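You operate a simulated robot arm through the tools that you are given. There is no shell and no other tool.

You run a simulated two-armed robot. Do the job below in one go: nothing can be reset, and whatever is moved stays where it is left.

JOB
Switch the press on, seal the bagged pillow in the drawer and switch the heater off again.
Fine: power and heater on, dials as they are, drawer shut, start once the green lamp is lit; pull the drawer out at the end.

The check looks at the end state, three seconds after you hand in, the way a careful person would. Anything else that was tipped, shoved, dropped, spilled or broken makes it a failure. A push-on lid holds only when it is set on centred and level and pressed home; a screw cap is set on level and turned clockwise until tight.

ROBOT AND FRAMES
Two 7-joint arms with fingered hands on one trunk that stands fixed in place. Base frame: the origin is at the foot of the trunk, x ahead of it, y to its left, z up; the work surface is at about z = 800. Readings come in mm, degrees, newtons and seconds.
The left shoulder is at [42, 163, 1061], the right one opposite. Each reaches about 1215 mm from its shoulder. Payload 4 kg a hand.
Tool frame (each hand has its own): the origin (TCP) lies between the finger pads and is the grasp point; the fingertips stand 36 mm ahead of it; z points along the fingers, y is the line along which they close. The gripper opens to 124 mm; its body begins 42 mm behind the TCP. The gripper is a hand of 4 fingers: y runs from the thumb to the fingers, the wrist lies at [-15, -99, -189] in the tool frame, and closing takes about 1.5 s.
Orientation is that of the tool frame in the base frame, as a unit quaternion [w, x, y, z]. With the fingers straight down and the wrist toward the robot, the tool's x, y and z point along [0, 1, 0], [1, 0, 0] and [0, 0, -1] of the base frame.

CONTROLS
- The arms move only by the tool nudge_tool. It takes "left_series", "right_series" or both (then of equal length, played together; a hand with none holds still); each is one flat list of numbers, 6 for each row, row after row: the shift along the base's x, y, z in mm, then the turn, a rotation vector about the base's x, y, z in degrees. In form: [x, y, z, ax, ay, az, x, y, z, ax, ay, az, ...]. A call has 1 to 20 rows; each row shifts and turns the commanded pose from where the row before left it. "left_claw" and "right_claw" are, for a hand that has rows, the gripper command, from -1 (fully open) to 1 (shut), values between in proportion, set as the call begins (left out, the last holds). A row lasts 0.2 s, in which the tool goes at most 50 mm and 8.6 degrees; a call with a longer step from one row to the next is refused whole, and so is a gripper value outside its range. Where a pose cannot be reached the arm comes as near as it can. A force on the tool above 40 N (or 10 N above the force at the start of the call, whichever is more), or a blocked arm, ends the call early, and 0.2 s more pass. The fingers move at their own pace (about 45 mm/s each) and stop on an object; they squeeze with about 23 N. The grip force told is the motor's: it shows also when the fingers shut on nothing. Time passes only in rows, and 0.2 s behind the last, so rows that do not move let the fingers close. It gives the time, the measured TCP pose, the force on the tool (base axes), the opening and the grip force at its end, in the units of the frame above (readings bear some noise), with the torque about the TCP (base axes, N m) and any sound that the robot's microphone picked up.
- Cameras (640 x 400 px; columns grow to the right, rows downward): "scene" is now at [156.5, 30.5, 1297.3]; the picture's right is [0.31, -0.95, -0.05], its down [-0.47, -0.11, -0.88] and it looks along [0.83, 0.30, -0.48] (base axes); focal length 214 px, centre (320, 200). "left" rides on the left gripper at [-75, -86, -123] in its tool frame; the picture's right is [-0.70, -0.34, 0.63], its down [0.65, -0.68, 0.35] and it looks along [0.32, 0.65, 0.69] (tool axes); focal length 275 px, centre (320, 200). "right" rides on the right gripper at [75, -86, -123] in its tool frame; the picture's right is [-0.70, 0.34, -0.63], its down [-0.64, -0.68, 0.35] and it looks along [-0.32, 0.65, 0.69] (tool axes); focal length 275 px, centre (320, 200). There is no depth. A picture from a camera that has moved, and an enlarged one, comes with that camera's place and axes in the base frame and with its lens. The place of the scene camera against the robot may be out by one fixed shift of up to 12 mm in any direction.
- snapshot(camera): a new picture of that camera. No time passes.
- slide_trunk(by): moves the trunk up (or, below 0, down) by that many mm; the arms and the scene camera ride with it, the base frame stays. It gives what a move gives, with no picture.
- grasp_type(shape, hand): the hand has 4 fingers and takes this shape, open, in about a second: jaw (thumb against the fingers, like two jaws); tri (thumb and two fingers); tip (a fingertip pinch); poke (one finger out to press); point (the index stretched); flat (the hand flat); cup (the hand cupped); fist (a fist). The gripper value then closes the fingers along that shape, each until it touches; the sizes above hold for jaw. It gives what a move gives, with no picture.
- turn_head(pan, tilt): turns the head with the scene camera to pan (to the left, within 86 degrees either way) and tilt (down, from -29 to 69), counted from straight ahead of the robot (the tilt from the chest, where the trunk bows). It gives what a move gives.
- close_up(camera, box): a new picture of the part [left, top, right, bottom] of that camera's present view, enlarged. No time passes.
- close_job(): hands the job in; it is judged then, once.

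Places have to be worked out from the pictures, the camera data and where the tool is seen. Open the grippers and draw the arms clear of the work before you hand the job in, unless the task says otherwise.

The tools are called after "Request:" by a JSON object that holds its "name" and its "arguments". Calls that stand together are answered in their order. nudge_tool: Moves the arms, as the interface text tells. Its arguments: {"type":"object","properties":{"left_series":{"type":"array","items":{"type":"number"}},"left_claw":{"type":"number"},"right_series":{"type":"array","items":{"type":"number"}},"right_claw":{"type":"number"}},"required":[]} The other tools are called the same way: slide_trunk (by) moves the trunk up or down; grasp_type (shape, hand) gives the hand a shape; turn_head (pan, tilt) turns the head that bears the scene camera; snapshot (camera) takes a picture; close_up (camera, box) takes an enlarged picture of a part of a camera's view; close_job () hands the job in.

At the start:

```text
t: 0.0
left_eef_pos: [462.8, 497.8, 1179.3]
left_tcp_rot: [0.0, 0.707, 0.707, -0.001]
left_contact_force: [0.4, 0.4, 1.0]
left_moment: [0.02, -0.01, -0.04]
left_grip_width: 123.7
left_grasp_force: 0.1
left_shape: jaw
right_eef_pos: [728.4, -10.5, 1141.1]
right_tcp_rot: [-0.001, 0.707, 0.707, 0.0]
right_contact_force: [0.8, 0.3, 0.0]
right_moment: [0.01, -0.02, -0.04]
right_grip_width: 123.6
right_grasp_force: 0.1
right_shape: jaw
trunk travel left (down, up): [-225.0, 253.0]
head pan, tilt (commanded): [18.4, 20.3]
```

scene: 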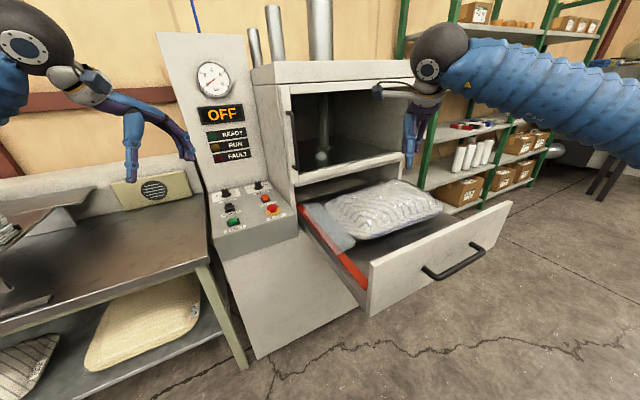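
right: 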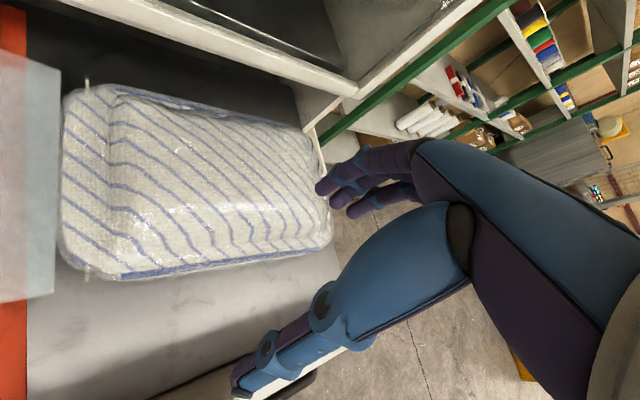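
left: 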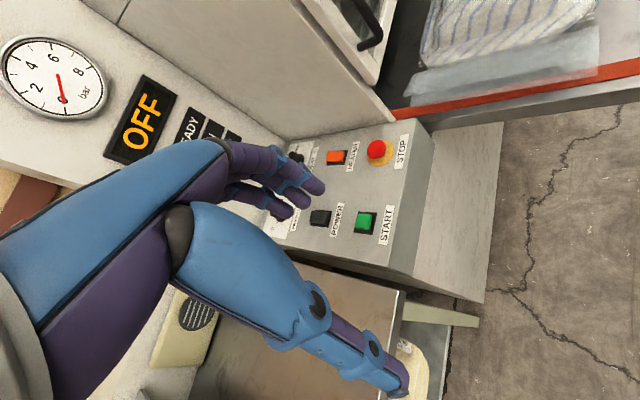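

I see the control panel with dials, a power rocker, heater rocker, start button and stop button, with the drawer out. I'll look closer at the panel, the drawer and the bag.

Request:
{"name": "close_up", "arguments": {"camera": "scene", "box": [190, 160, 310, 250]}}

Request:
{"name": "close_up", "arguments": {"camera": "left", "box": [260, 100, 450, 260]}}

Request:
{"name": "close_up", "arguments": {"camera": "scene", "box": [270, 160, 530, 320]}}

Request:
{"name": "close_up", "arguments": {"camera": "scene", "box": [150, 30, 330, 190]}}

```text
4.44 times, centred on (250, 205) of scene
camera zoom: at [156.5, 30.5, 1297.3], right [0.31, -0.95, -0.05], down [-0.47, -0.11, -0.88], along [0.83, 0.3, -0.48], focal length 953 px, centre (631, 178)
```

zoom: 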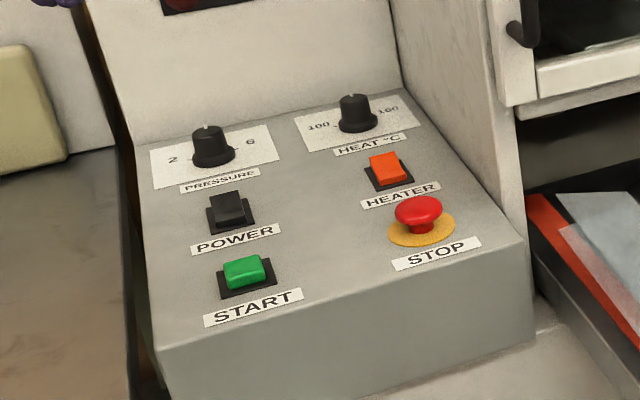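

```text
2.50 times, centred on (355, 180) of left
camera zoom: at [376.4, 421.7, 1303.7], right [-0.34, -0.7, -0.63], down [-0.68, 0.65, -0.35], along [0.65, 0.32, -0.69], focal length 688 px, centre (232, 250)
```

zoom: 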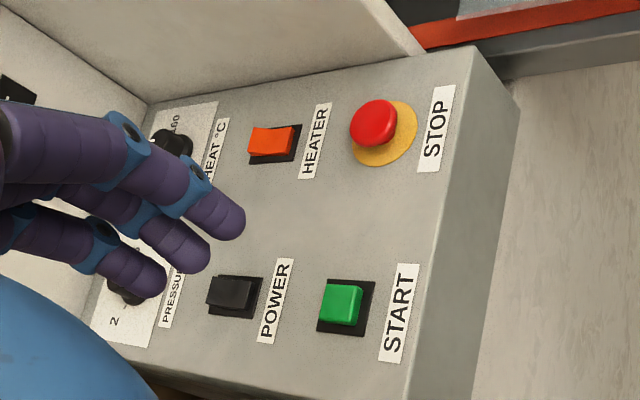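

```text
2.46 times, centred on (400, 240) of scene
camera zoom: at [156.5, 30.5, 1297.3], right [0.31, -0.95, -0.05], down [-0.47, -0.11, -0.88], along [0.83, 0.3, -0.48], focal length 528 px, centre (123, 102)
```

zoom: 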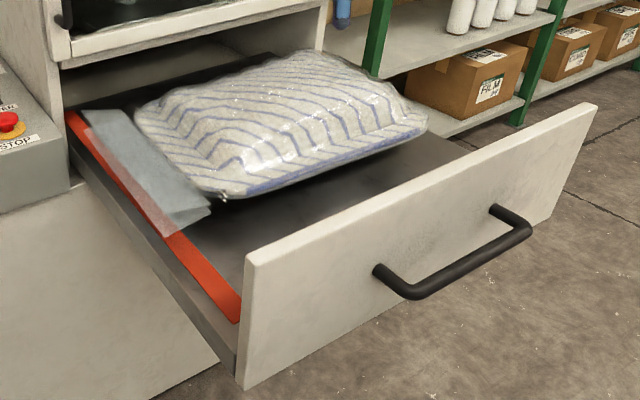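

```text
2.50 times, centred on (240, 110) of scene
camera zoom: at [156.5, 30.5, 1297.3], right [0.31, -0.95, -0.05], down [-0.47, -0.11, -0.88], along [0.83, 0.3, -0.48], focal length 536 px, centre (520, 425)
```

zoom: 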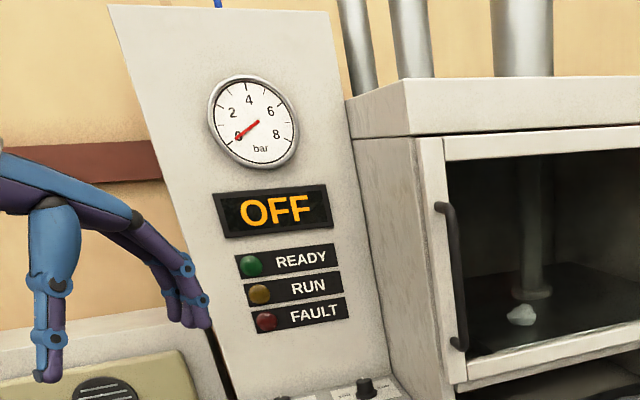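

The press stands turned about 45° and its control panel is flat at roughly z 860. POWER works out near (748, 643), START near (666, 560), HEATER near (854, 537) and STOP near (762, 449). I'll zoom right in on the switches to see what kind they are, and check the bag mouth.

Request:
{"name": "close_up", "arguments": {"camera": "left", "box": [300, 195, 400, 255]}}

Request:
{"name": "close_up", "arguments": {"camera": "left", "box": [310, 125, 430, 185]}}

Request:
{"name": "close_up", "arguments": {"camera": "scene", "box": [215, 180, 295, 235]}}

Request:
{"name": "close_up", "arguments": {"camera": "right", "box": [0, 0, 350, 400]}}

Request:
{"name": "close_up", "arguments": {"camera": "scene", "box": [280, 170, 400, 320]}}

```text
6.40 times, centred on (350, 225) of left
camera zoom: at [376.4, 421.7, 1303.7], right [-0.34, -0.7, -0.63], down [-0.68, 0.65, -0.35], along [0.65, 0.32, -0.69], focal length 1762 px, centre (128, 40)
```

zoom: 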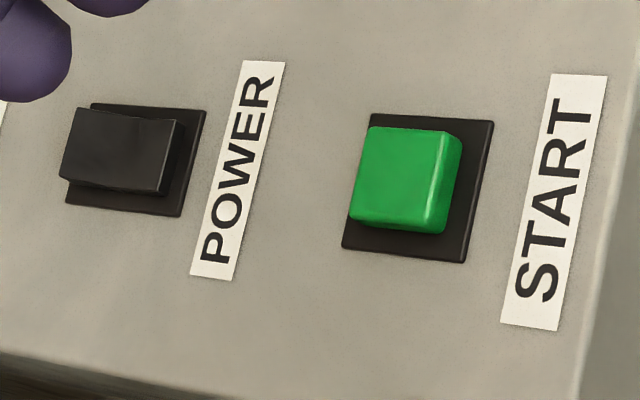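

```text
5.33 times, centred on (370, 155) of left
camera zoom: at [376.4, 421.7, 1303.7], right [-0.34, -0.7, -0.63], down [-0.68, 0.65, -0.35], along [0.65, 0.32, -0.69], focal length 1468 px, centre (53, 440)
```

zoom: 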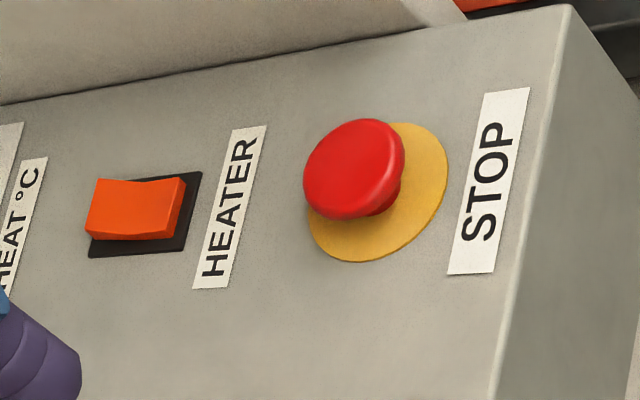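

```text
7.27 times, centred on (255, 208) of scene
camera zoom: at [156.5, 30.5, 1297.3], right [0.31, -0.95, -0.05], down [-0.47, -0.11, -0.88], along [0.83, 0.3, -0.48], focal length 1560 px, centre (793, 146)
```

zoom: 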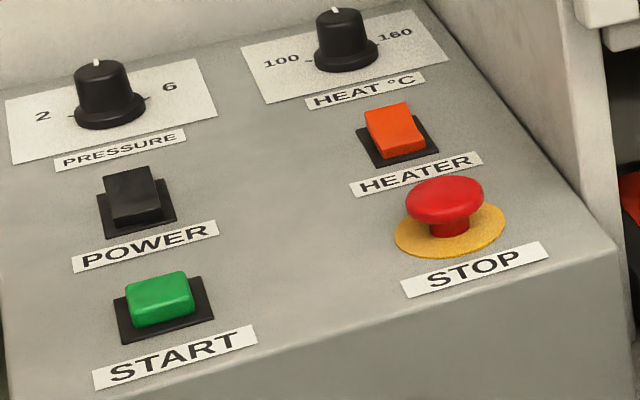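

```text
1.00 times, centred on (175, 200) of right (not enlarged: the box is as wide or as high as the picture)
camera zoom: at [642.8, 64.5, 1265.1], right [0.34, -0.7, 0.63], down [-0.68, -0.64, -0.35], along [0.65, -0.32, -0.69], focal length 275 px, centre (465, 200)
```

zoom: 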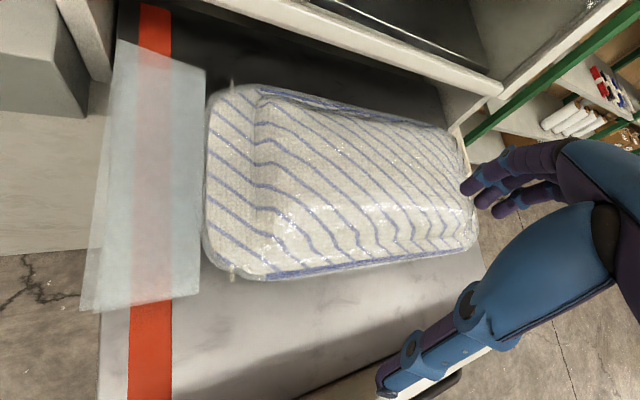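

```text
2.67 times, centred on (340, 245) of scene
camera zoom: at [156.5, 30.5, 1297.3], right [0.31, -0.95, -0.05], down [-0.47, -0.11, -0.88], along [0.83, 0.3, -0.48], focal length 572 px, centre (267, 80)
```

zoom: 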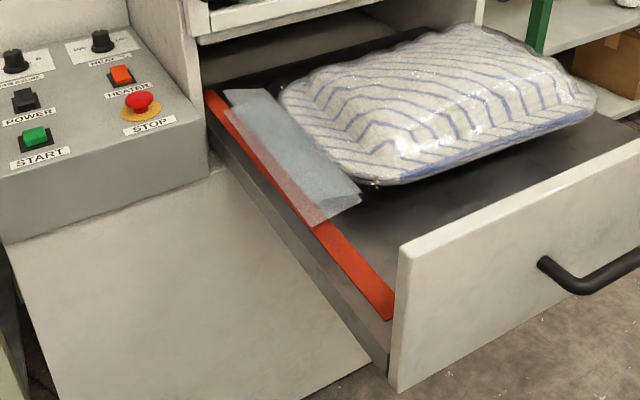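

The mouth of the bag lies right across the red sealing bar, so it can stay as it is. POWER and HEATER look like rocker switches, so I'll zoom further to see which end is raised, and look at the drawer handle.

Request:
{"name": "close_up", "arguments": {"camera": "scene", "box": [225, 198, 241, 214]}}

Request:
{"name": "close_up", "arguments": {"camera": "scene", "box": [257, 190, 273, 206]}}

Request:
{"name": "close_up", "arguments": {"camera": "scene", "box": [390, 215, 520, 300]}}

Request:
{"name": "close_up", "arguments": {"camera": "left", "box": [300, 200, 340, 232]}}

```text
16.00 times, centred on (233, 206) of scene
camera zoom: at [156.5, 30.5, 1297.3], right [0.31, -0.95, -0.05], down [-0.47, -0.11, -0.88], along [0.83, 0.3, -0.48], focal length 3432 px, centre (1712, 104)
```

zoom: 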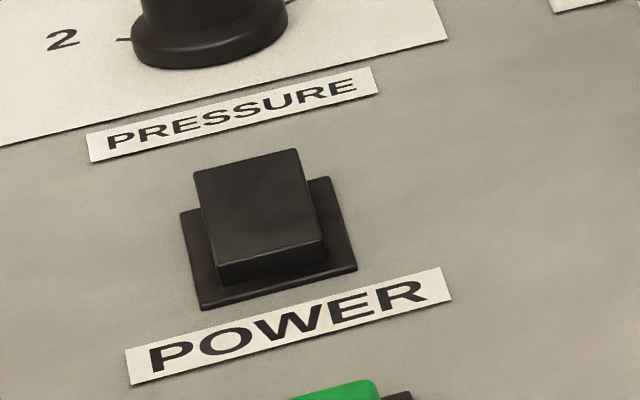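

```text
16.00 times, centred on (265, 198) of scene
camera zoom: at [156.5, 30.5, 1297.3], right [0.31, -0.95, -0.05], down [-0.47, -0.11, -0.88], along [0.83, 0.3, -0.48], focal length 3432 px, centre (1200, 232)
```

zoom: 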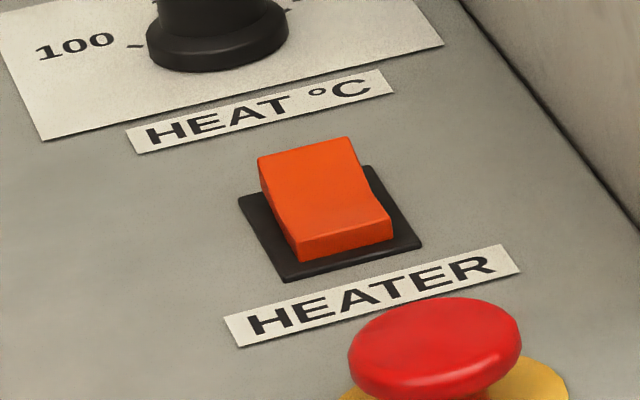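

```text
4.71 times, centred on (455, 258) of scene
camera zoom: at [156.5, 30.5, 1297.3], right [0.31, -0.95, -0.05], down [-0.47, -0.11, -0.88], along [0.83, 0.3, -0.48], focal length 1009 px, centre (-315, -71)
```

zoom: 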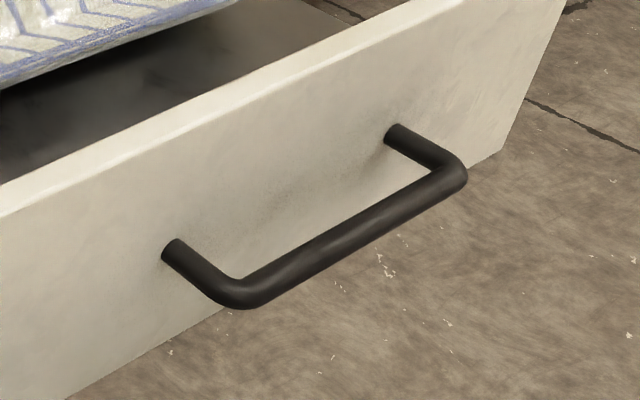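

```text
12.50 times, centred on (320, 216) of left
camera zoom: at [376.4, 421.7, 1303.7], right [-0.34, -0.7, -0.63], down [-0.68, 0.65, -0.35], along [0.65, 0.32, -0.69], focal length 3441 px, centre (320, 0)
```

zoom: 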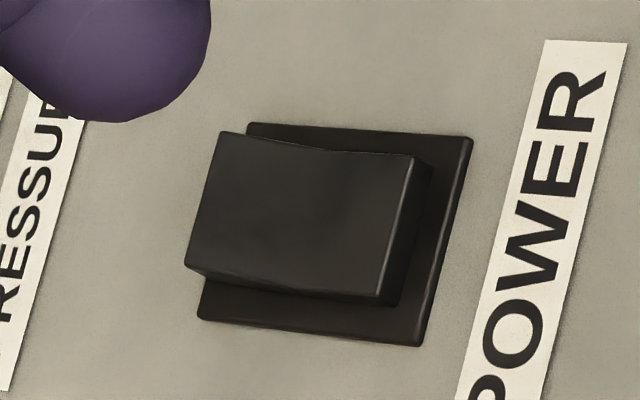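

Both rockers have their far (back) end raised, so pressing the back half should turn them on. I'll shape the left hand into a poke and look at where the fingertip sits.

Request:
{"name": "grasp_type", "arguments": {"hand": "left", "shape": "poke"}}

Request:
{"name": "snapshot", "arguments": {"camera": "left"}}

Request:
{"name": "snapshot", "arguments": {"camera": "scene"}}

```text
t: 0.9
left_eef_pos: [463.1, 497.6, 1179.5]
left_tcp_rot: [0.0, 0.707, 0.707, 0.0]
left_contact_force: [-0.5, 0.1, -0.3]
left_moment: [0.01, 0.0, 0.02]
left_grip_width: 0.0
left_grasp_force: 0.1
left_shape: poke
right_eef_pos: [728.5, -10.7, 1141.5]
right_tcp_rot: [0.0, 0.707, 0.707, -0.001]
right_contact_force: [-0.6, -0.3, -0.9]
right_moment: [0.0, 0.02, 0.04]
right_grip_width: 123.6
right_grasp_force: 0.1
right_shape: jaw
trunk travel left (down, up): [-225.0, 253.0]
head pan, tilt (commanded): [18.4, 20.3]
```

```text
taken
camera left: at [376.4, 421.7, 1303.7], right [-0.34, -0.7, -0.63], down [-0.68, 0.65, -0.35], along [0.65, 0.32, -0.69], focal length 275 px, centre (320, 200)
```

left: 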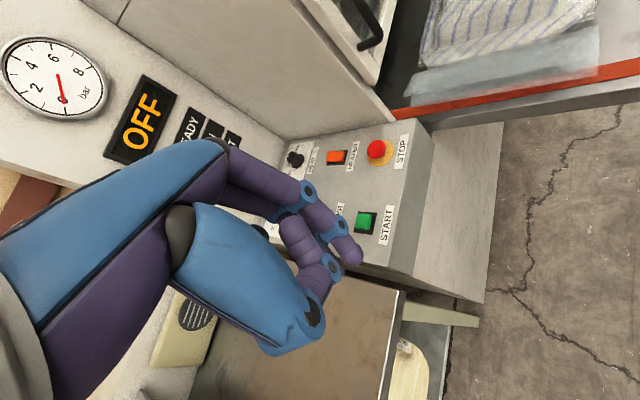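

```text
taken
camera scene: at [156.5, 30.5, 1297.3], right [0.31, -0.95, -0.05], down [-0.47, -0.11, -0.88], along [0.83, 0.3, -0.48], focal length 214 px, centre (320, 200)
```

scene: 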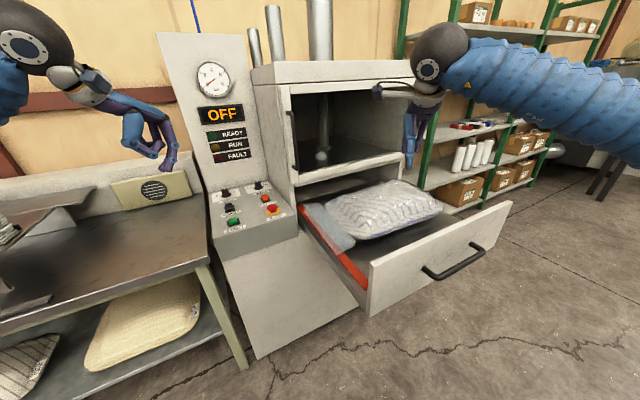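

I'll zoom on the hand from the head camera and the left camera to find the poking fingertip.

Request:
{"name": "close_up", "arguments": {"camera": "scene", "box": [70, 50, 230, 190]}}

Request:
{"name": "close_up", "arguments": {"camera": "left", "box": [180, 120, 400, 370]}}

```text
2.86 times, centred on (150, 120) of scene
camera zoom: at [156.5, 30.5, 1297.3], right [0.31, -0.95, -0.05], down [-0.47, -0.11, -0.88], along [0.83, 0.3, -0.48], focal length 613 px, centre (806, 429)
```

zoom: 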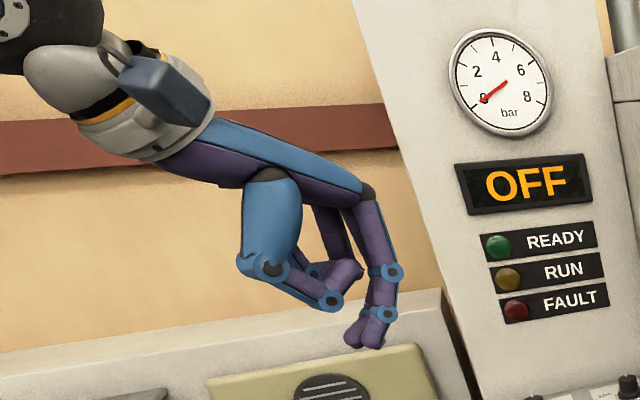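

```text
1.60 times, centred on (290, 245) of left
camera zoom: at [376.4, 421.7, 1303.7], right [-0.34, -0.7, -0.63], down [-0.68, 0.65, -0.35], along [0.65, 0.32, -0.69], focal length 440 px, centre (368, 128)
```

zoom: 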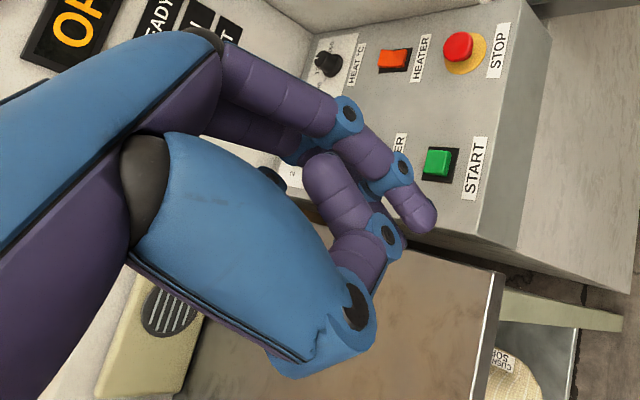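

I need a sharper look at the fingers to tell which tip is out lowest.

Request:
{"name": "close_up", "arguments": {"camera": "scene", "box": [130, 90, 190, 145]}}

Request:
{"name": "close_up", "arguments": {"camera": "scene", "box": [140, 130, 190, 180]}}

```text
7.27 times, centred on (160, 118) of scene
camera zoom: at [156.5, 30.5, 1297.3], right [0.31, -0.95, -0.05], down [-0.47, -0.11, -0.88], along [0.83, 0.3, -0.48], focal length 1560 px, centre (1484, 800)
```

zoom: 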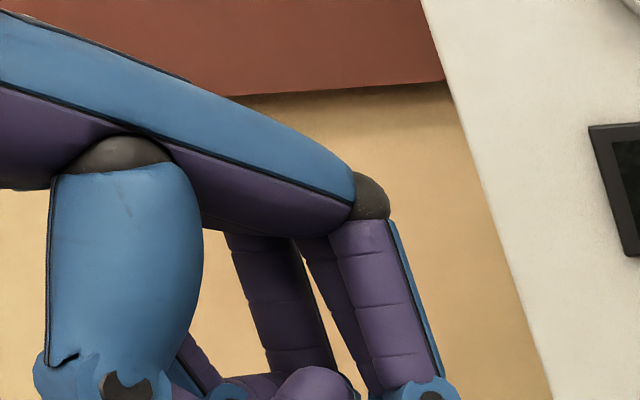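

```text
8.00 times, centred on (165, 155) of scene
camera zoom: at [156.5, 30.5, 1297.3], right [0.31, -0.95, -0.05], down [-0.47, -0.11, -0.88], along [0.83, 0.3, -0.48], focal length 1716 px, centre (1560, 560)
```

zoom: 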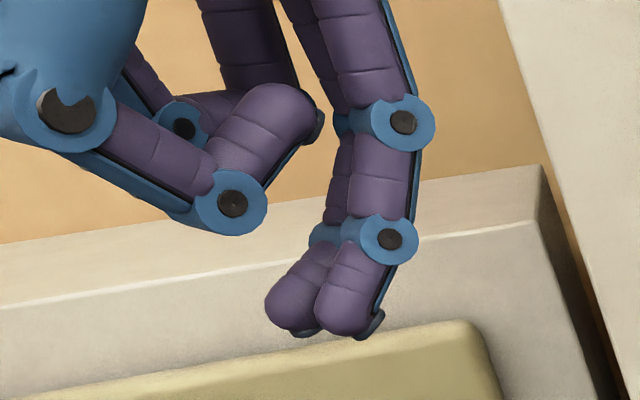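

The two hanging fingers look half curled in the open poke. I'll close the hand along this shape, without moving the arm, to see what it looks like.

Request:
{"name": "nudge_tool", "arguments": {"left_series": [0, 0, 0, 0, 0, 0, 0, 0, 0, 0, 0, 0, 0, 0, 0, 0, 0, 0, 0, 0, 0, 0, 0, 0, 0, 0, 0, 0, 0, 0, 0, 0, 0, 0, 0, 0, 0, 0, 0, 0, 0, 0, 0, 0, 0, 0, 0, 0], "left_claw": 1}}

Request:
{"name": "close_up", "arguments": {"camera": "scene", "box": [120, 100, 200, 180]}}

Request:
{"name": "close_up", "arguments": {"camera": "left", "box": [180, 120, 400, 370]}}

```text
t: 2.7
left_eef_pos: [461.8, 496.7, 1178.9]
left_tcp_rot: [-0.001, 0.707, 0.707, 0.001]
left_contact_force: [0.5, -0.4, -0.5]
left_moment: [-0.04, 0.02, 0.0]
left_grip_width: 0.0
left_grasp_force: 0.1
left_shape: poke
right_eef_pos: [729.1, -10.9, 1142.0]
right_tcp_rot: [0.0, 0.708, 0.707, 0.0]
right_contact_force: [0.2, -0.3, -0.8]
right_moment: [-0.02, 0.0, 0.01]
right_grip_width: 123.7
right_grasp_force: 0.1
right_shape: jaw
trunk travel left (down, up): [-225.0, 253.0]
head pan, tilt (commanded): [18.4, 20.3]
```

```text
5.00 times, centred on (160, 140) of scene
camera zoom: at [156.5, 30.4, 1297.3], right [0.31, -0.95, -0.05], down [-0.47, -0.11, -0.88], along [0.83, 0.3, -0.48], focal length 1072 px, centre (1120, 500)
```

zoom: 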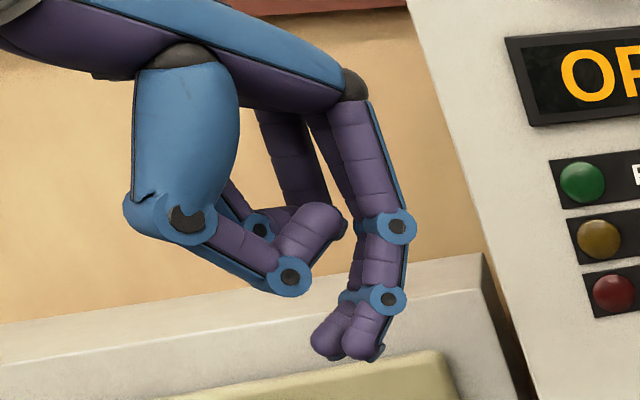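

```text
1.60 times, centred on (290, 245) of left
camera zoom: at [376.4, 421.7, 1303.7], right [-0.34, -0.7, -0.63], down [-0.68, 0.65, -0.35], along [0.65, 0.32, -0.69], focal length 440 px, centre (368, 128)
```

zoom: 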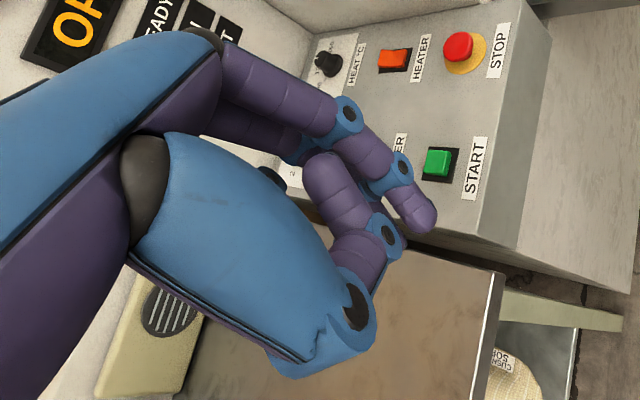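

Closing changes nothing in the poke. I'll try the "point" shape to see if a single finger stands out more clearly.

Request:
{"name": "grasp_type", "arguments": {"hand": "left", "shape": "point"}}

Request:
{"name": "close_up", "arguments": {"camera": "scene", "box": [110, 90, 210, 190]}}

Request:
{"name": "close_up", "arguments": {"camera": "left", "box": [180, 120, 400, 370]}}

```text
t: 3.6
left_eef_pos: [463.1, 496.9, 1179.2]
left_tcp_rot: [-0.001, 0.708, 0.707, 0.0]
left_contact_force: [-0.3, 1.0, -0.5]
left_moment: [-0.02, 0.02, -0.05]
left_grip_width: 116.2
left_grasp_force: 0.1
left_shape: point
right_eef_pos: [727.9, -10.2, 1141.5]
right_tcp_rot: [0.0, 0.707, 0.707, 0.0]
right_contact_force: [-0.9, -0.4, -0.6]
right_moment: [-0.01, 0.0, -0.02]
right_grip_width: 123.6
right_grasp_force: 0.0
right_shape: jaw
trunk travel left (down, up): [-225.0, 253.0]
head pan, tilt (commanded): [18.4, 20.3]
```

```text
4.00 times, centred on (160, 140) of scene
camera zoom: at [156.5, 30.4, 1297.3], right [0.31, -0.95, -0.05], down [-0.47, -0.11, -0.88], along [0.83, 0.3, -0.48], focal length 858 px, centre (960, 440)
```

zoom: 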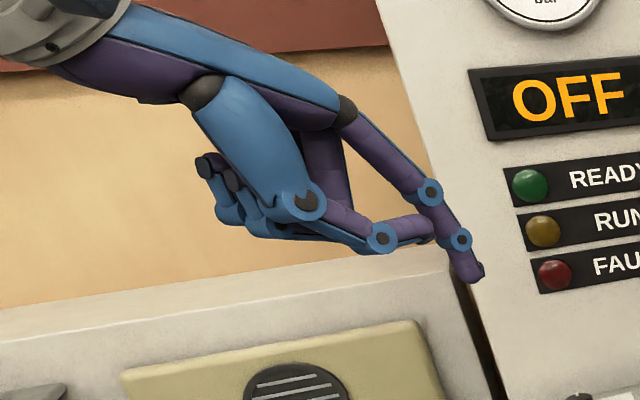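

```text
1.60 times, centred on (290, 245) of left
camera zoom: at [376.4, 421.7, 1303.7], right [-0.34, -0.7, -0.63], down [-0.68, 0.65, -0.35], along [0.65, 0.32, -0.69], focal length 440 px, centre (368, 128)
```

zoom: 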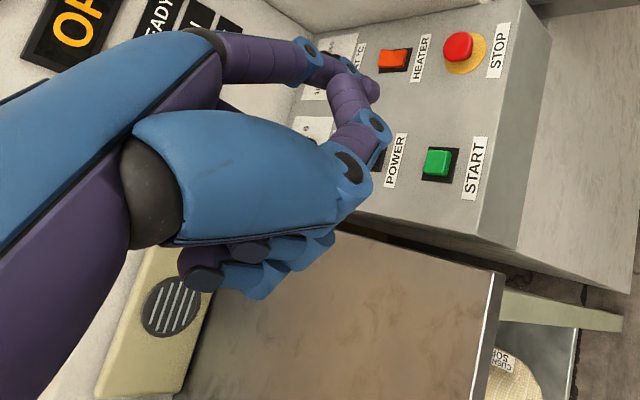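

The "point" shape gives one clear fingertip, which I place at about (+78, −16, −33) from the TCP. I'll pitch the hand 18° so that finger points straight down, and bring the tip to hover about 50 mm above the back half of POWER.

Request:
{"name": "nudge_tool", "arguments": {"left_series": [29, 21.5, -15, 0, 2.25, 0, 29, 21.5, -15, 0, 2.25, 0, 29, 21.5, -25, 0, 2.25, 0, 29, 21.5, -25, 0, 2.25, 0, 29, 21.5, -28, 0, 2.25, 0, 29, 21.5, -28, 0, 2.25, 0, 29, 21.5, -28, 0, 2.25, 0, 28, 21.5, -28, 0, 2.25, 0, 0, 0, 0, 0, 0, 0]}}

Request:
{"name": "snapshot", "arguments": {"camera": "left"}}

Request:
{"name": "close_up", "arguments": {"camera": "scene", "box": [170, 130, 290, 240]}}

```text
t: 5.6
left_eef_pos: [693.1, 669.1, 988.3]
left_tcp_rot: [-0.11, 0.699, 0.698, -0.11]
left_contact_force: [0.2, 0.0, 0.5]
left_moment: [0.0, -0.06, 0.03]
left_grip_width: 116.4
left_grasp_force: 0.2
left_shape: point
right_eef_pos: [726.5, -11.2, 1143.1]
right_tcp_rot: [0.0, 0.707, 0.707, 0.0]
right_contact_force: [-0.6, 0.0, 0.2]
right_moment: [0.01, 0.0, 0.0]
right_grip_width: 123.6
right_grasp_force: 0.0
right_shape: jaw
trunk travel left (down, up): [-225.0, 253.0]
head pan, tilt (commanded): [18.4, 20.3]
```

```text
taken
camera left: at [648.7, 593.5, 1132.4], right [-0.52, -0.7, -0.5], down [-0.75, 0.65, -0.12], along [0.41, 0.31, -0.86], focal length 275 px, centre (320, 200)
```

left: 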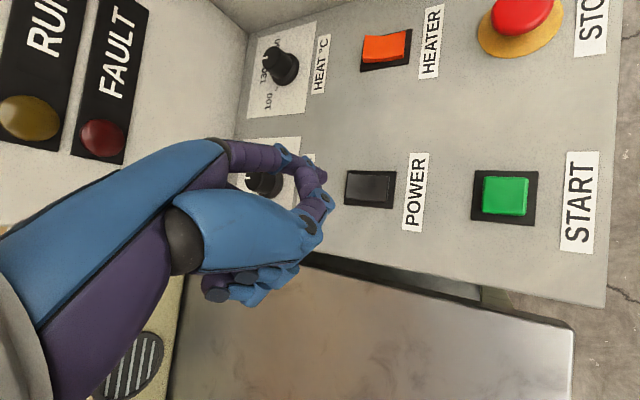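

```text
3.64 times, centred on (230, 185) of scene
camera zoom: at [155.4, 30.2, 1297.7], right [0.31, -0.95, -0.05], down [-0.47, -0.11, -0.88], along [0.83, 0.3, -0.48], focal length 780 px, centre (647, 254)
```

zoom: 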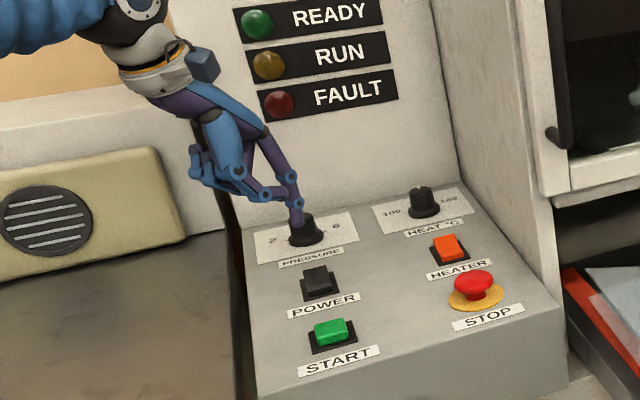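

The fingertip is at about (758, 654, 932), just as predicted. I'll zoom on the left view to refine where the rocker lies under it.

Request:
{"name": "close_up", "arguments": {"camera": "left", "box": [290, 140, 420, 230]}}

Request:
{"name": "close_up", "arguments": {"camera": "scene", "box": [210, 165, 270, 225]}}

```text
4.44 times, centred on (355, 185) of left
camera zoom: at [648.7, 593.5, 1132.4], right [-0.52, -0.7, -0.5], down [-0.75, 0.65, -0.12], along [0.41, 0.31, -0.86], focal length 1224 px, centre (164, 267)
```

zoom: 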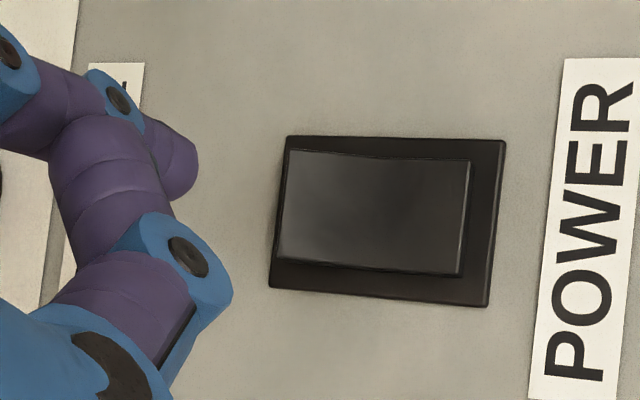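

```text
6.67 times, centred on (240, 195) of scene
camera zoom: at [155.4, 30.2, 1297.7], right [0.31, -0.95, -0.05], down [-0.47, -0.11, -0.88], along [0.83, 0.3, -0.48], focal length 1430 px, centre (853, 233)
```

zoom: 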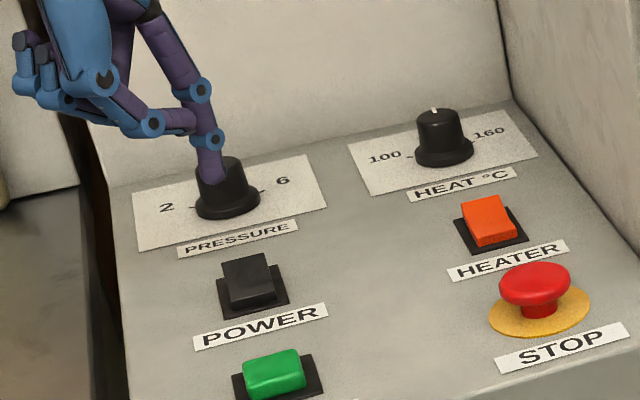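

The back half of the POWER rocker is centred at about (754, 646), so I'll shift the tip (−4, −8) and come down to just above it.

Request:
{"name": "nudge_tool", "arguments": {"left_series": [-2, -4, -10, 0, 0, 0, -2, -4, -10, 0, 0, 0, 0, 0, -10, 0, 0, 0, 0, 0, -10, 0, 0, 0, 0, 0, -5, 0, 0, 0, 0, 0, 0, 0, 0, 0]}}

Request:
{"name": "close_up", "arguments": {"camera": "left", "box": [260, 100, 480, 260]}}

Request:
{"name": "close_up", "arguments": {"camera": "scene", "box": [210, 165, 270, 225]}}

```text
t: 7.0
left_eef_pos: [688.1, 661.9, 942.4]
left_tcp_rot: [-0.111, 0.698, 0.699, -0.111]
left_contact_force: [-0.4, -0.3, 0.3]
left_moment: [-0.01, 0.03, -0.06]
left_grip_width: 116.1
left_grasp_force: 0.0
left_shape: point
right_eef_pos: [727.6, -11.1, 1142.6]
right_tcp_rot: [-0.001, 0.707, 0.707, -0.001]
right_contact_force: [-0.1, -0.9, 0.4]
right_moment: [0.01, 0.0, 0.0]
right_grip_width: 123.6
right_grasp_force: 0.1
right_shape: jaw
trunk travel left (down, up): [-225.0, 253.0]
head pan, tilt (commanded): [18.4, 20.3]
```

```text
2.50 times, centred on (370, 180) of left
camera zoom: at [645.7, 586.4, 1086.3], right [-0.52, -0.7, -0.5], down [-0.75, 0.65, -0.12], along [0.4, 0.32, -0.86], focal length 688 px, centre (195, 250)
```

zoom: 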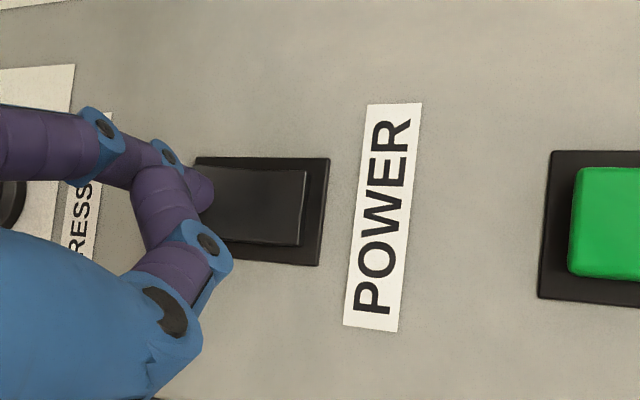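

```text
6.67 times, centred on (240, 195) of scene
camera zoom: at [156.5, 30.4, 1297.4], right [0.31, -0.95, -0.05], down [-0.47, -0.11, -0.88], along [0.83, 0.3, -0.48], focal length 1430 px, centre (853, 233)
```

zoom: 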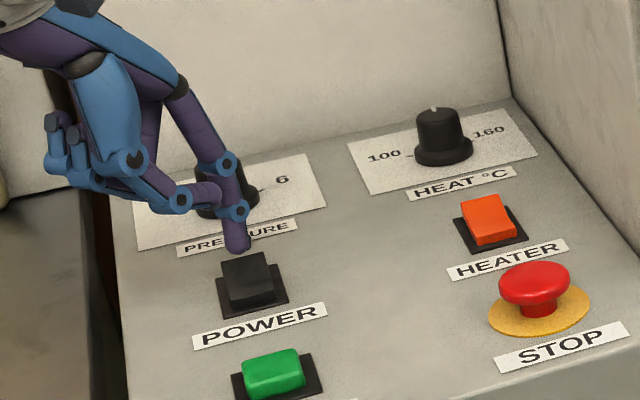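

The tip hovers about 10 mm above the rocker's back edge. I'll shift (−1, −5) and press down in small steps.

Request:
{"name": "nudge_tool", "arguments": {"left_series": [-1, -5, 0, 0, 0, 0, 0, 0, -3, 0, 0, 0, 0, 0, -3, 0, 0, 0, 0, 0, -2, 0, 0, 0, 0, 0, -2, 0, 0, 0, 0, 0, -2, 0, 0, 0, 0, 0, -2, 0, 0, 0, 0, 0, -2, 0, 0, 0]}}

Request:
{"name": "close_up", "arguments": {"camera": "left", "box": [260, 100, 480, 260]}}

Request:
{"name": "close_up", "arguments": {"camera": "scene", "box": [180, 80, 290, 235]}}

```text
t: 8.8
left_eef_pos: [688.1, 657.1, 927.1]
left_tcp_rot: [-0.11, 0.698, 0.699, -0.112]
left_contact_force: [-0.4, -0.1, 2.1]
left_moment: [-0.04, -0.13, 0.03]
left_grip_width: 115.9
left_grasp_force: 0.0
left_shape: point
right_eef_pos: [728.2, -9.9, 1142.1]
right_tcp_rot: [-0.001, 0.707, 0.707, 0.0]
right_contact_force: [-0.4, -0.2, -0.2]
right_moment: [-0.02, -0.01, 0.02]
right_grip_width: 123.6
right_grasp_force: 0.1
right_shape: jaw
trunk travel left (down, up): [-225.0, 253.0]
head pan, tilt (commanded): [18.4, 20.3]
```

```text
2.50 times, centred on (370, 180) of left
camera zoom: at [644.2, 580.5, 1070.9], right [-0.52, -0.7, -0.5], down [-0.75, 0.65, -0.12], along [0.4, 0.32, -0.86], focal length 688 px, centre (195, 250)
```

zoom: 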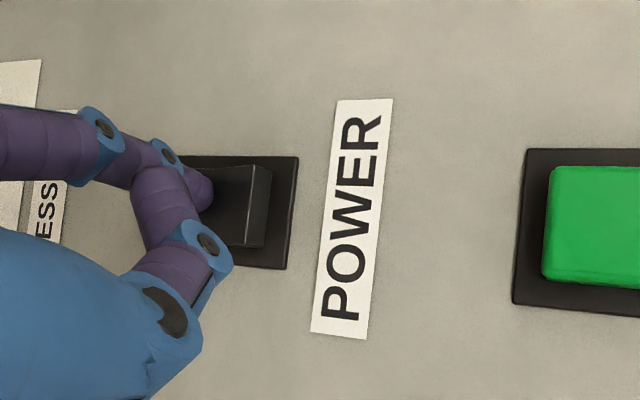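

```text
2.58 times, centred on (235, 158) of scene
camera zoom: at [156.3, 30.3, 1297.4], right [0.31, -0.95, -0.05], down [-0.47, -0.11, -0.88], along [0.83, 0.3, -0.48], focal length 554 px, centre (539, 310)
```

zoom: 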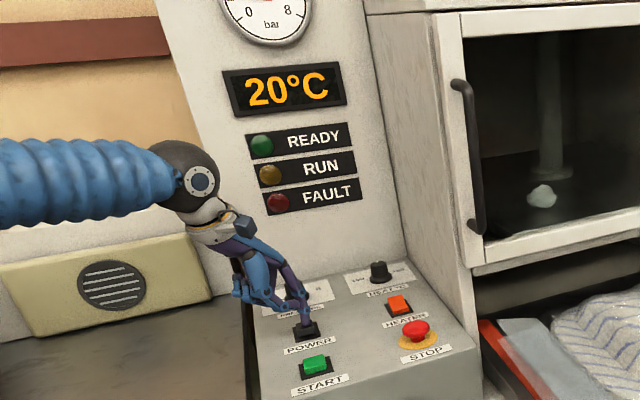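

The display now reads 20°C, so POWER is on. I'll lift, move over to HEATER by the measured offset (+109, −107), and check before pressing.

Request:
{"name": "nudge_tool", "arguments": {"left_series": [0, 0, 15, 0, 0, 0, 0, 0, 20, 0, 0, 0, 0, 0, 15, 0, 0, 0, 27, -26.75, 0, 0, 0, 0, 27, -26.75, 0, 0, 0, 0, 27.5, -26.75, 0, 0, 0, 0, 27.5, -26.75, 0, 0, 0, 0, 0, 0, -15, 0, 0, 0, 0, 0, -12, 0, 0, 0, 0, 0, 0, 0, 0, 0]}}

Request:
{"name": "close_up", "arguments": {"camera": "left", "box": [260, 100, 480, 260]}}

Request:
{"name": "close_up", "arguments": {"camera": "scene", "box": [230, 160, 290, 220]}}

```text
t: 11.0
left_eef_pos: [796.3, 548.9, 948.8]
left_tcp_rot: [-0.111, 0.698, 0.698, -0.111]
left_contact_force: [-0.9, -0.5, 0.5]
left_moment: [-0.01, -0.02, 0.03]
left_grip_width: 0.0
left_grasp_force: 0.0
left_shape: point
right_eef_pos: [728.2, -10.3, 1141.1]
right_tcp_rot: [0.0, 0.707, 0.707, 0.0]
right_contact_force: [-0.2, 0.1, -0.3]
right_moment: [-0.02, -0.02, -0.01]
right_grip_width: 123.5
right_grasp_force: 0.1
right_shape: jaw
trunk travel left (down, up): [-225.0, 253.0]
head pan, tilt (commanded): [18.4, 20.3]
```

```text
2.50 times, centred on (370, 180) of left
camera zoom: at [752.9, 473.8, 1094.5], right [-0.52, -0.7, -0.5], down [-0.75, 0.65, -0.12], along [0.4, 0.31, -0.86], focal length 688 px, centre (195, 250)
```

zoom: 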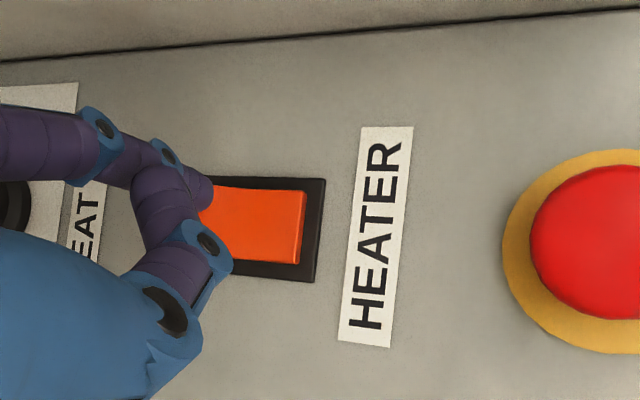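

```text
6.67 times, centred on (260, 190) of scene
camera zoom: at [156.2, 30.6, 1297.4], right [0.31, -0.95, -0.05], down [-0.47, -0.11, -0.88], along [0.83, 0.3, -0.48], focal length 1430 px, centre (720, 267)
```

zoom: 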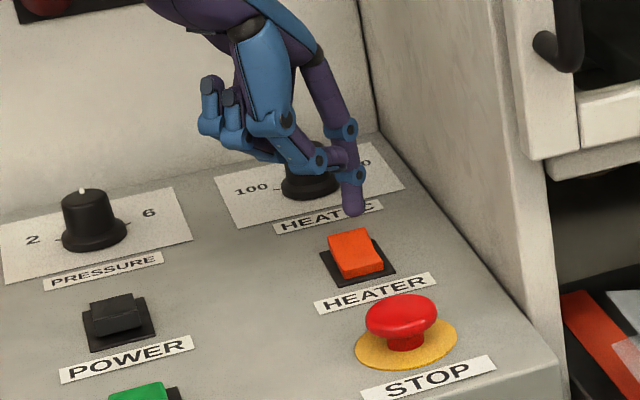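

The tip is slightly right of the HEATER rocker's centre, so I'll shift (−4, +2) and press down in small steps, as with POWER.

Request:
{"name": "nudge_tool", "arguments": {"left_series": [-4, 2, 0, 0, 0, 0, 0, 0, -6, 0, 0, 0, 0, 0, -4, 0, 0, 0, 0, 0, -2, 0, 0, 0, 0, 0, -2, 0, 0, 0, 0, 0, -2, 0, 0, 0, 0, 0, -2, 0, 0, 0, 0, 0, -2, 0, 0, 0, 0, 0, -2, 0, 0, 0]}}

Request:
{"name": "close_up", "arguments": {"camera": "left", "box": [260, 100, 480, 260]}}

Request:
{"name": "close_up", "arguments": {"camera": "scene", "box": [180, 60, 290, 235]}}

```text
t: 13.0
left_eef_pos: [792.6, 551.5, 926.5]
left_tcp_rot: [-0.111, 0.698, 0.698, -0.111]
left_contact_force: [0.2, -0.6, 1.5]
left_moment: [-0.03, -0.02, -0.02]
left_grip_width: 116.4
left_grasp_force: 0.0
left_shape: point
right_eef_pos: [728.9, -11.0, 1141.3]
right_tcp_rot: [-0.001, 0.707, 0.707, -0.001]
right_contact_force: [0.5, -0.1, -0.4]
right_moment: [0.03, 0.03, 0.02]
right_grip_width: 123.6
right_grasp_force: 0.1
right_shape: jaw
trunk travel left (down, up): [-225.0, 253.0]
head pan, tilt (commanded): [18.4, 20.3]
```

```text
2.50 times, centred on (370, 180) of left
camera zoom: at [749.3, 476.1, 1071.1], right [-0.52, -0.7, -0.5], down [-0.75, 0.65, -0.12], along [0.4, 0.32, -0.86], focal length 688 px, centre (195, 250)
```

zoom: 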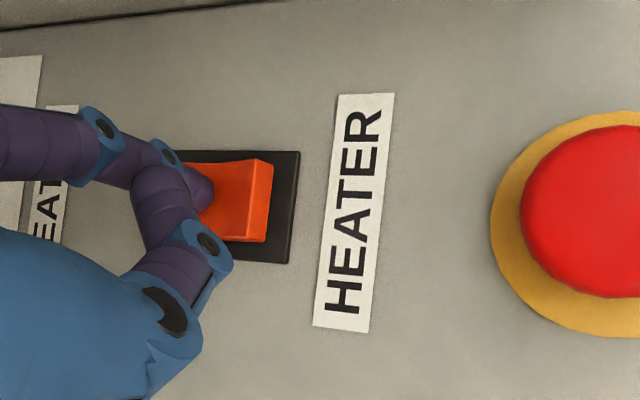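

```text
2.29 times, centred on (235, 148) of scene
camera zoom: at [156.9, 30.6, 1297.2], right [0.31, -0.95, -0.05], down [-0.47, -0.11, -0.88], along [0.83, 0.3, -0.48], focal length 490 px, centre (514, 320)
```

zoom: 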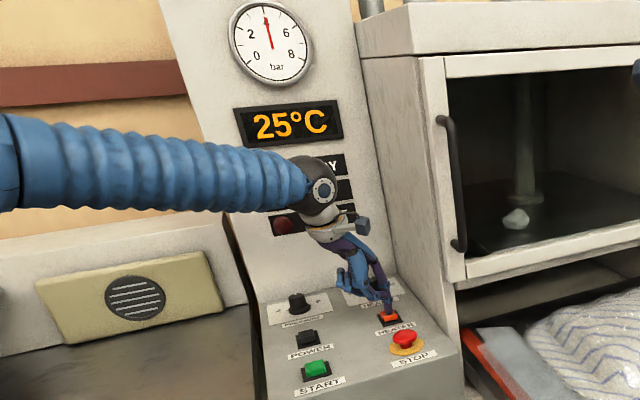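

The heater is on (25°C and rising) and the gauge has reached 4 bar. I'll lift the left hand and park it high over START. At the same time the right hand draws back with a 45° yaw so I can see the drawer handle.

Request:
{"name": "nudge_tool", "arguments": {"left_series": [0, 0, 20, 0, 0, 0, 0, 0, 25, 0, 0, 0, 0, 0, 25, 0, 0, 0, -39, 3, 0, 0, 0, 0, -39, 3, 0, 0, 0, 0, -39, 3, 0, 0, 0, 0, -39, 3, 0, 0, 0, 0, -39, 3, 0, 0, 0, 0], "right_series": [-16, -24, 0, 0, 0, 5.625, -16, -24, 0, 0, 0, 5.625, -16, -24, 0, 0, 0, 5.625, -16, -24, 0, 0, 0, 5.625, -16, -24, 0, 0, 0, 5.625, -16, -24, 0, 0, 0, 5.625, -16, -24, 0, 0, 0, 5.625, -16, -24, 0, 0, 0, 5.625]}}

Request:
{"name": "snapshot", "arguments": {"camera": "right"}}

Request:
{"name": "snapshot", "arguments": {"camera": "scene"}}

Request:
{"name": "snapshot", "arguments": {"camera": "left"}}

```text
t: 14.8
left_eef_pos: [596.9, 566.6, 998.0]
left_tcp_rot: [-0.11, 0.699, 0.698, -0.109]
left_contact_force: [-0.2, -0.3, -0.7]
left_moment: [0.01, 0.01, -0.01]
left_grip_width: 116.2
left_grasp_force: 0.1
left_shape: point
right_eef_pos: [599.1, -203.7, 1143.2]
right_tcp_rot: [0.001, 0.382, 0.924, -0.001]
right_contact_force: [-0.3, 0.9, 0.8]
right_moment: [0.01, -0.07, 0.04]
right_grip_width: 123.6
right_grasp_force: 0.0
right_shape: jaw
trunk travel left (down, up): [-225.0, 253.0]
head pan, tilt (commanded): [18.4, 20.3]
```

```text
taken
camera right: at [485.0, -212.1, 1266.5], right [0.73, -0.25, 0.63], down [-0.02, -0.94, -0.34], along [0.68, 0.24, -0.69], focal length 275 px, centre (320, 200)
```

right: 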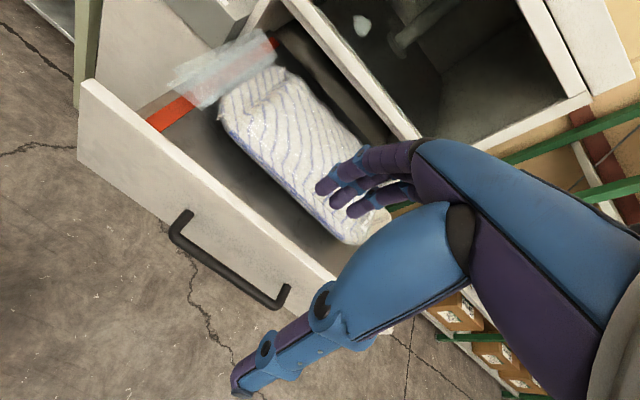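

```text
taken
camera scene: at [155.2, 30.6, 1297.6], right [0.31, -0.95, -0.05], down [-0.47, -0.11, -0.88], along [0.83, 0.29, -0.48], focal length 214 px, centre (320, 200)
```

scene: 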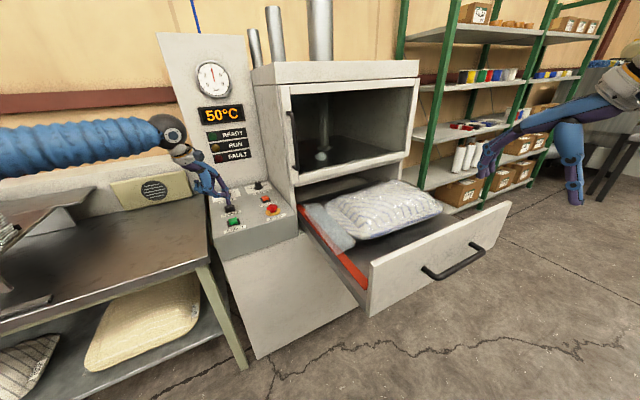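

```text
taken
camera left: at [552.8, 490.5, 1142.3], right [-0.52, -0.7, -0.5], down [-0.75, 0.65, -0.12], along [0.41, 0.31, -0.86], focal length 275 px, centre (320, 200)
```

left: 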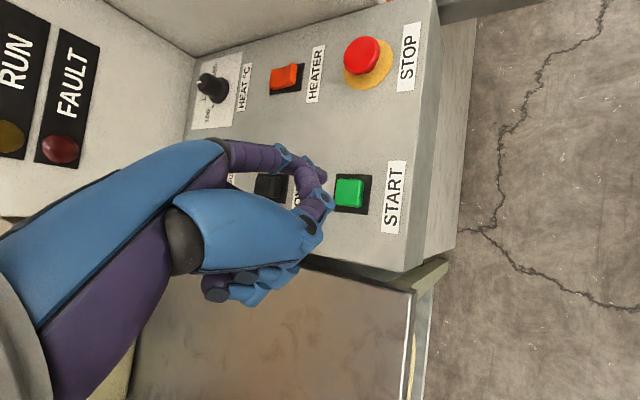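

The display reads 50°C and is rising, and the drawer handle is now in view from both cameras. I'll zoom to triangulate it.

Request:
{"name": "close_up", "arguments": {"camera": "right", "box": [140, 180, 320, 330]}}

Request:
{"name": "close_up", "arguments": {"camera": "scene", "box": [400, 220, 500, 300]}}

Request:
{"name": "close_up", "arguments": {"camera": "right", "box": [60, 0, 440, 300]}}

Request:
{"name": "close_up", "arguments": {"camera": "scene", "box": [280, 60, 530, 330]}}

```text
2.67 times, centred on (230, 255) of right
camera zoom: at [485.0, -212.1, 1266.5], right [0.73, -0.25, 0.63], down [-0.02, -0.94, -0.34], along [0.68, 0.24, -0.69], focal length 734 px, centre (560, 53)
```

zoom: 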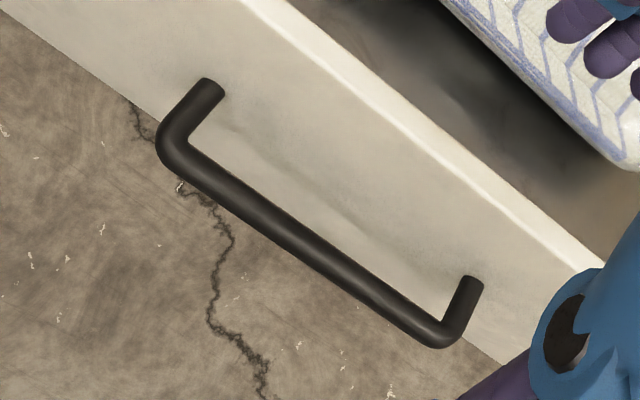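

```text
5.00 times, centred on (450, 260) of scene
camera zoom: at [155.2, 30.6, 1297.6], right [0.31, -0.95, -0.05], down [-0.47, -0.11, -0.88], along [0.83, 0.29, -0.48], focal length 1072 px, centre (-330, -100)
```

zoom: 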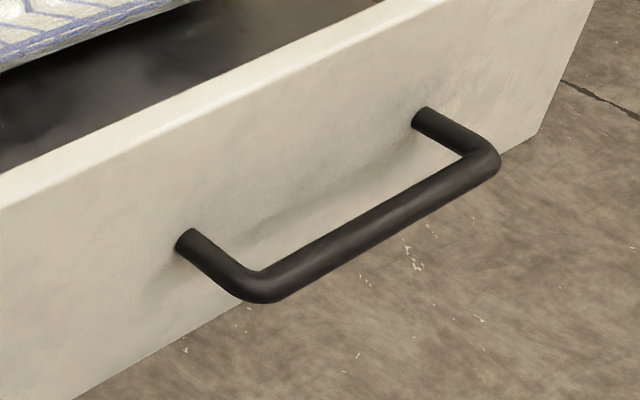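

```text
1.33 times, centred on (250, 150) of right
camera zoom: at [485.0, -212.1, 1266.5], right [0.73, -0.25, 0.63], down [-0.02, -0.94, -0.34], along [0.68, 0.24, -0.69], focal length 367 px, centre (413, 267)
```

zoom: 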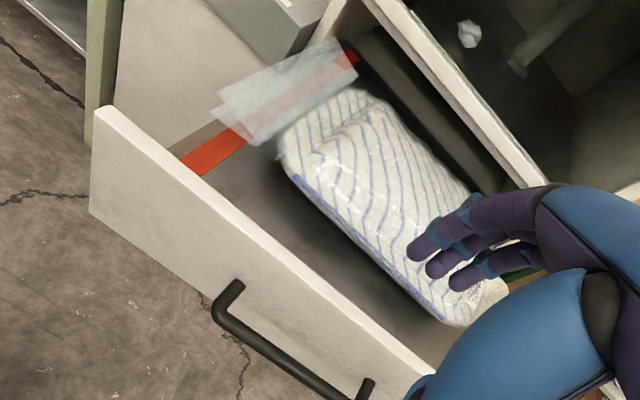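

```text
1.48 times, centred on (405, 195) of scene
camera zoom: at [155.2, 30.6, 1297.6], right [0.31, -0.95, -0.05], down [-0.47, -0.11, -0.88], along [0.83, 0.29, -0.48], focal length 318 px, centre (194, 207)
```

zoom: 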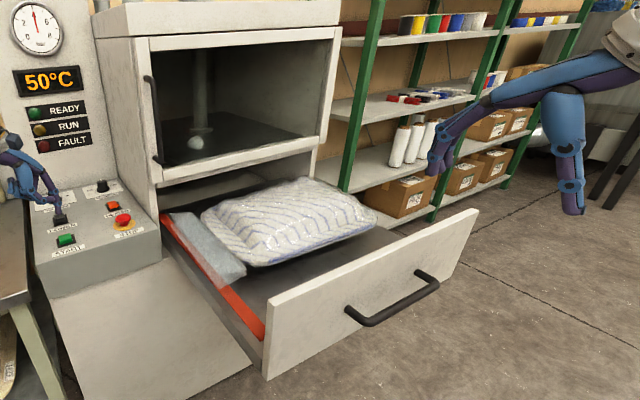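

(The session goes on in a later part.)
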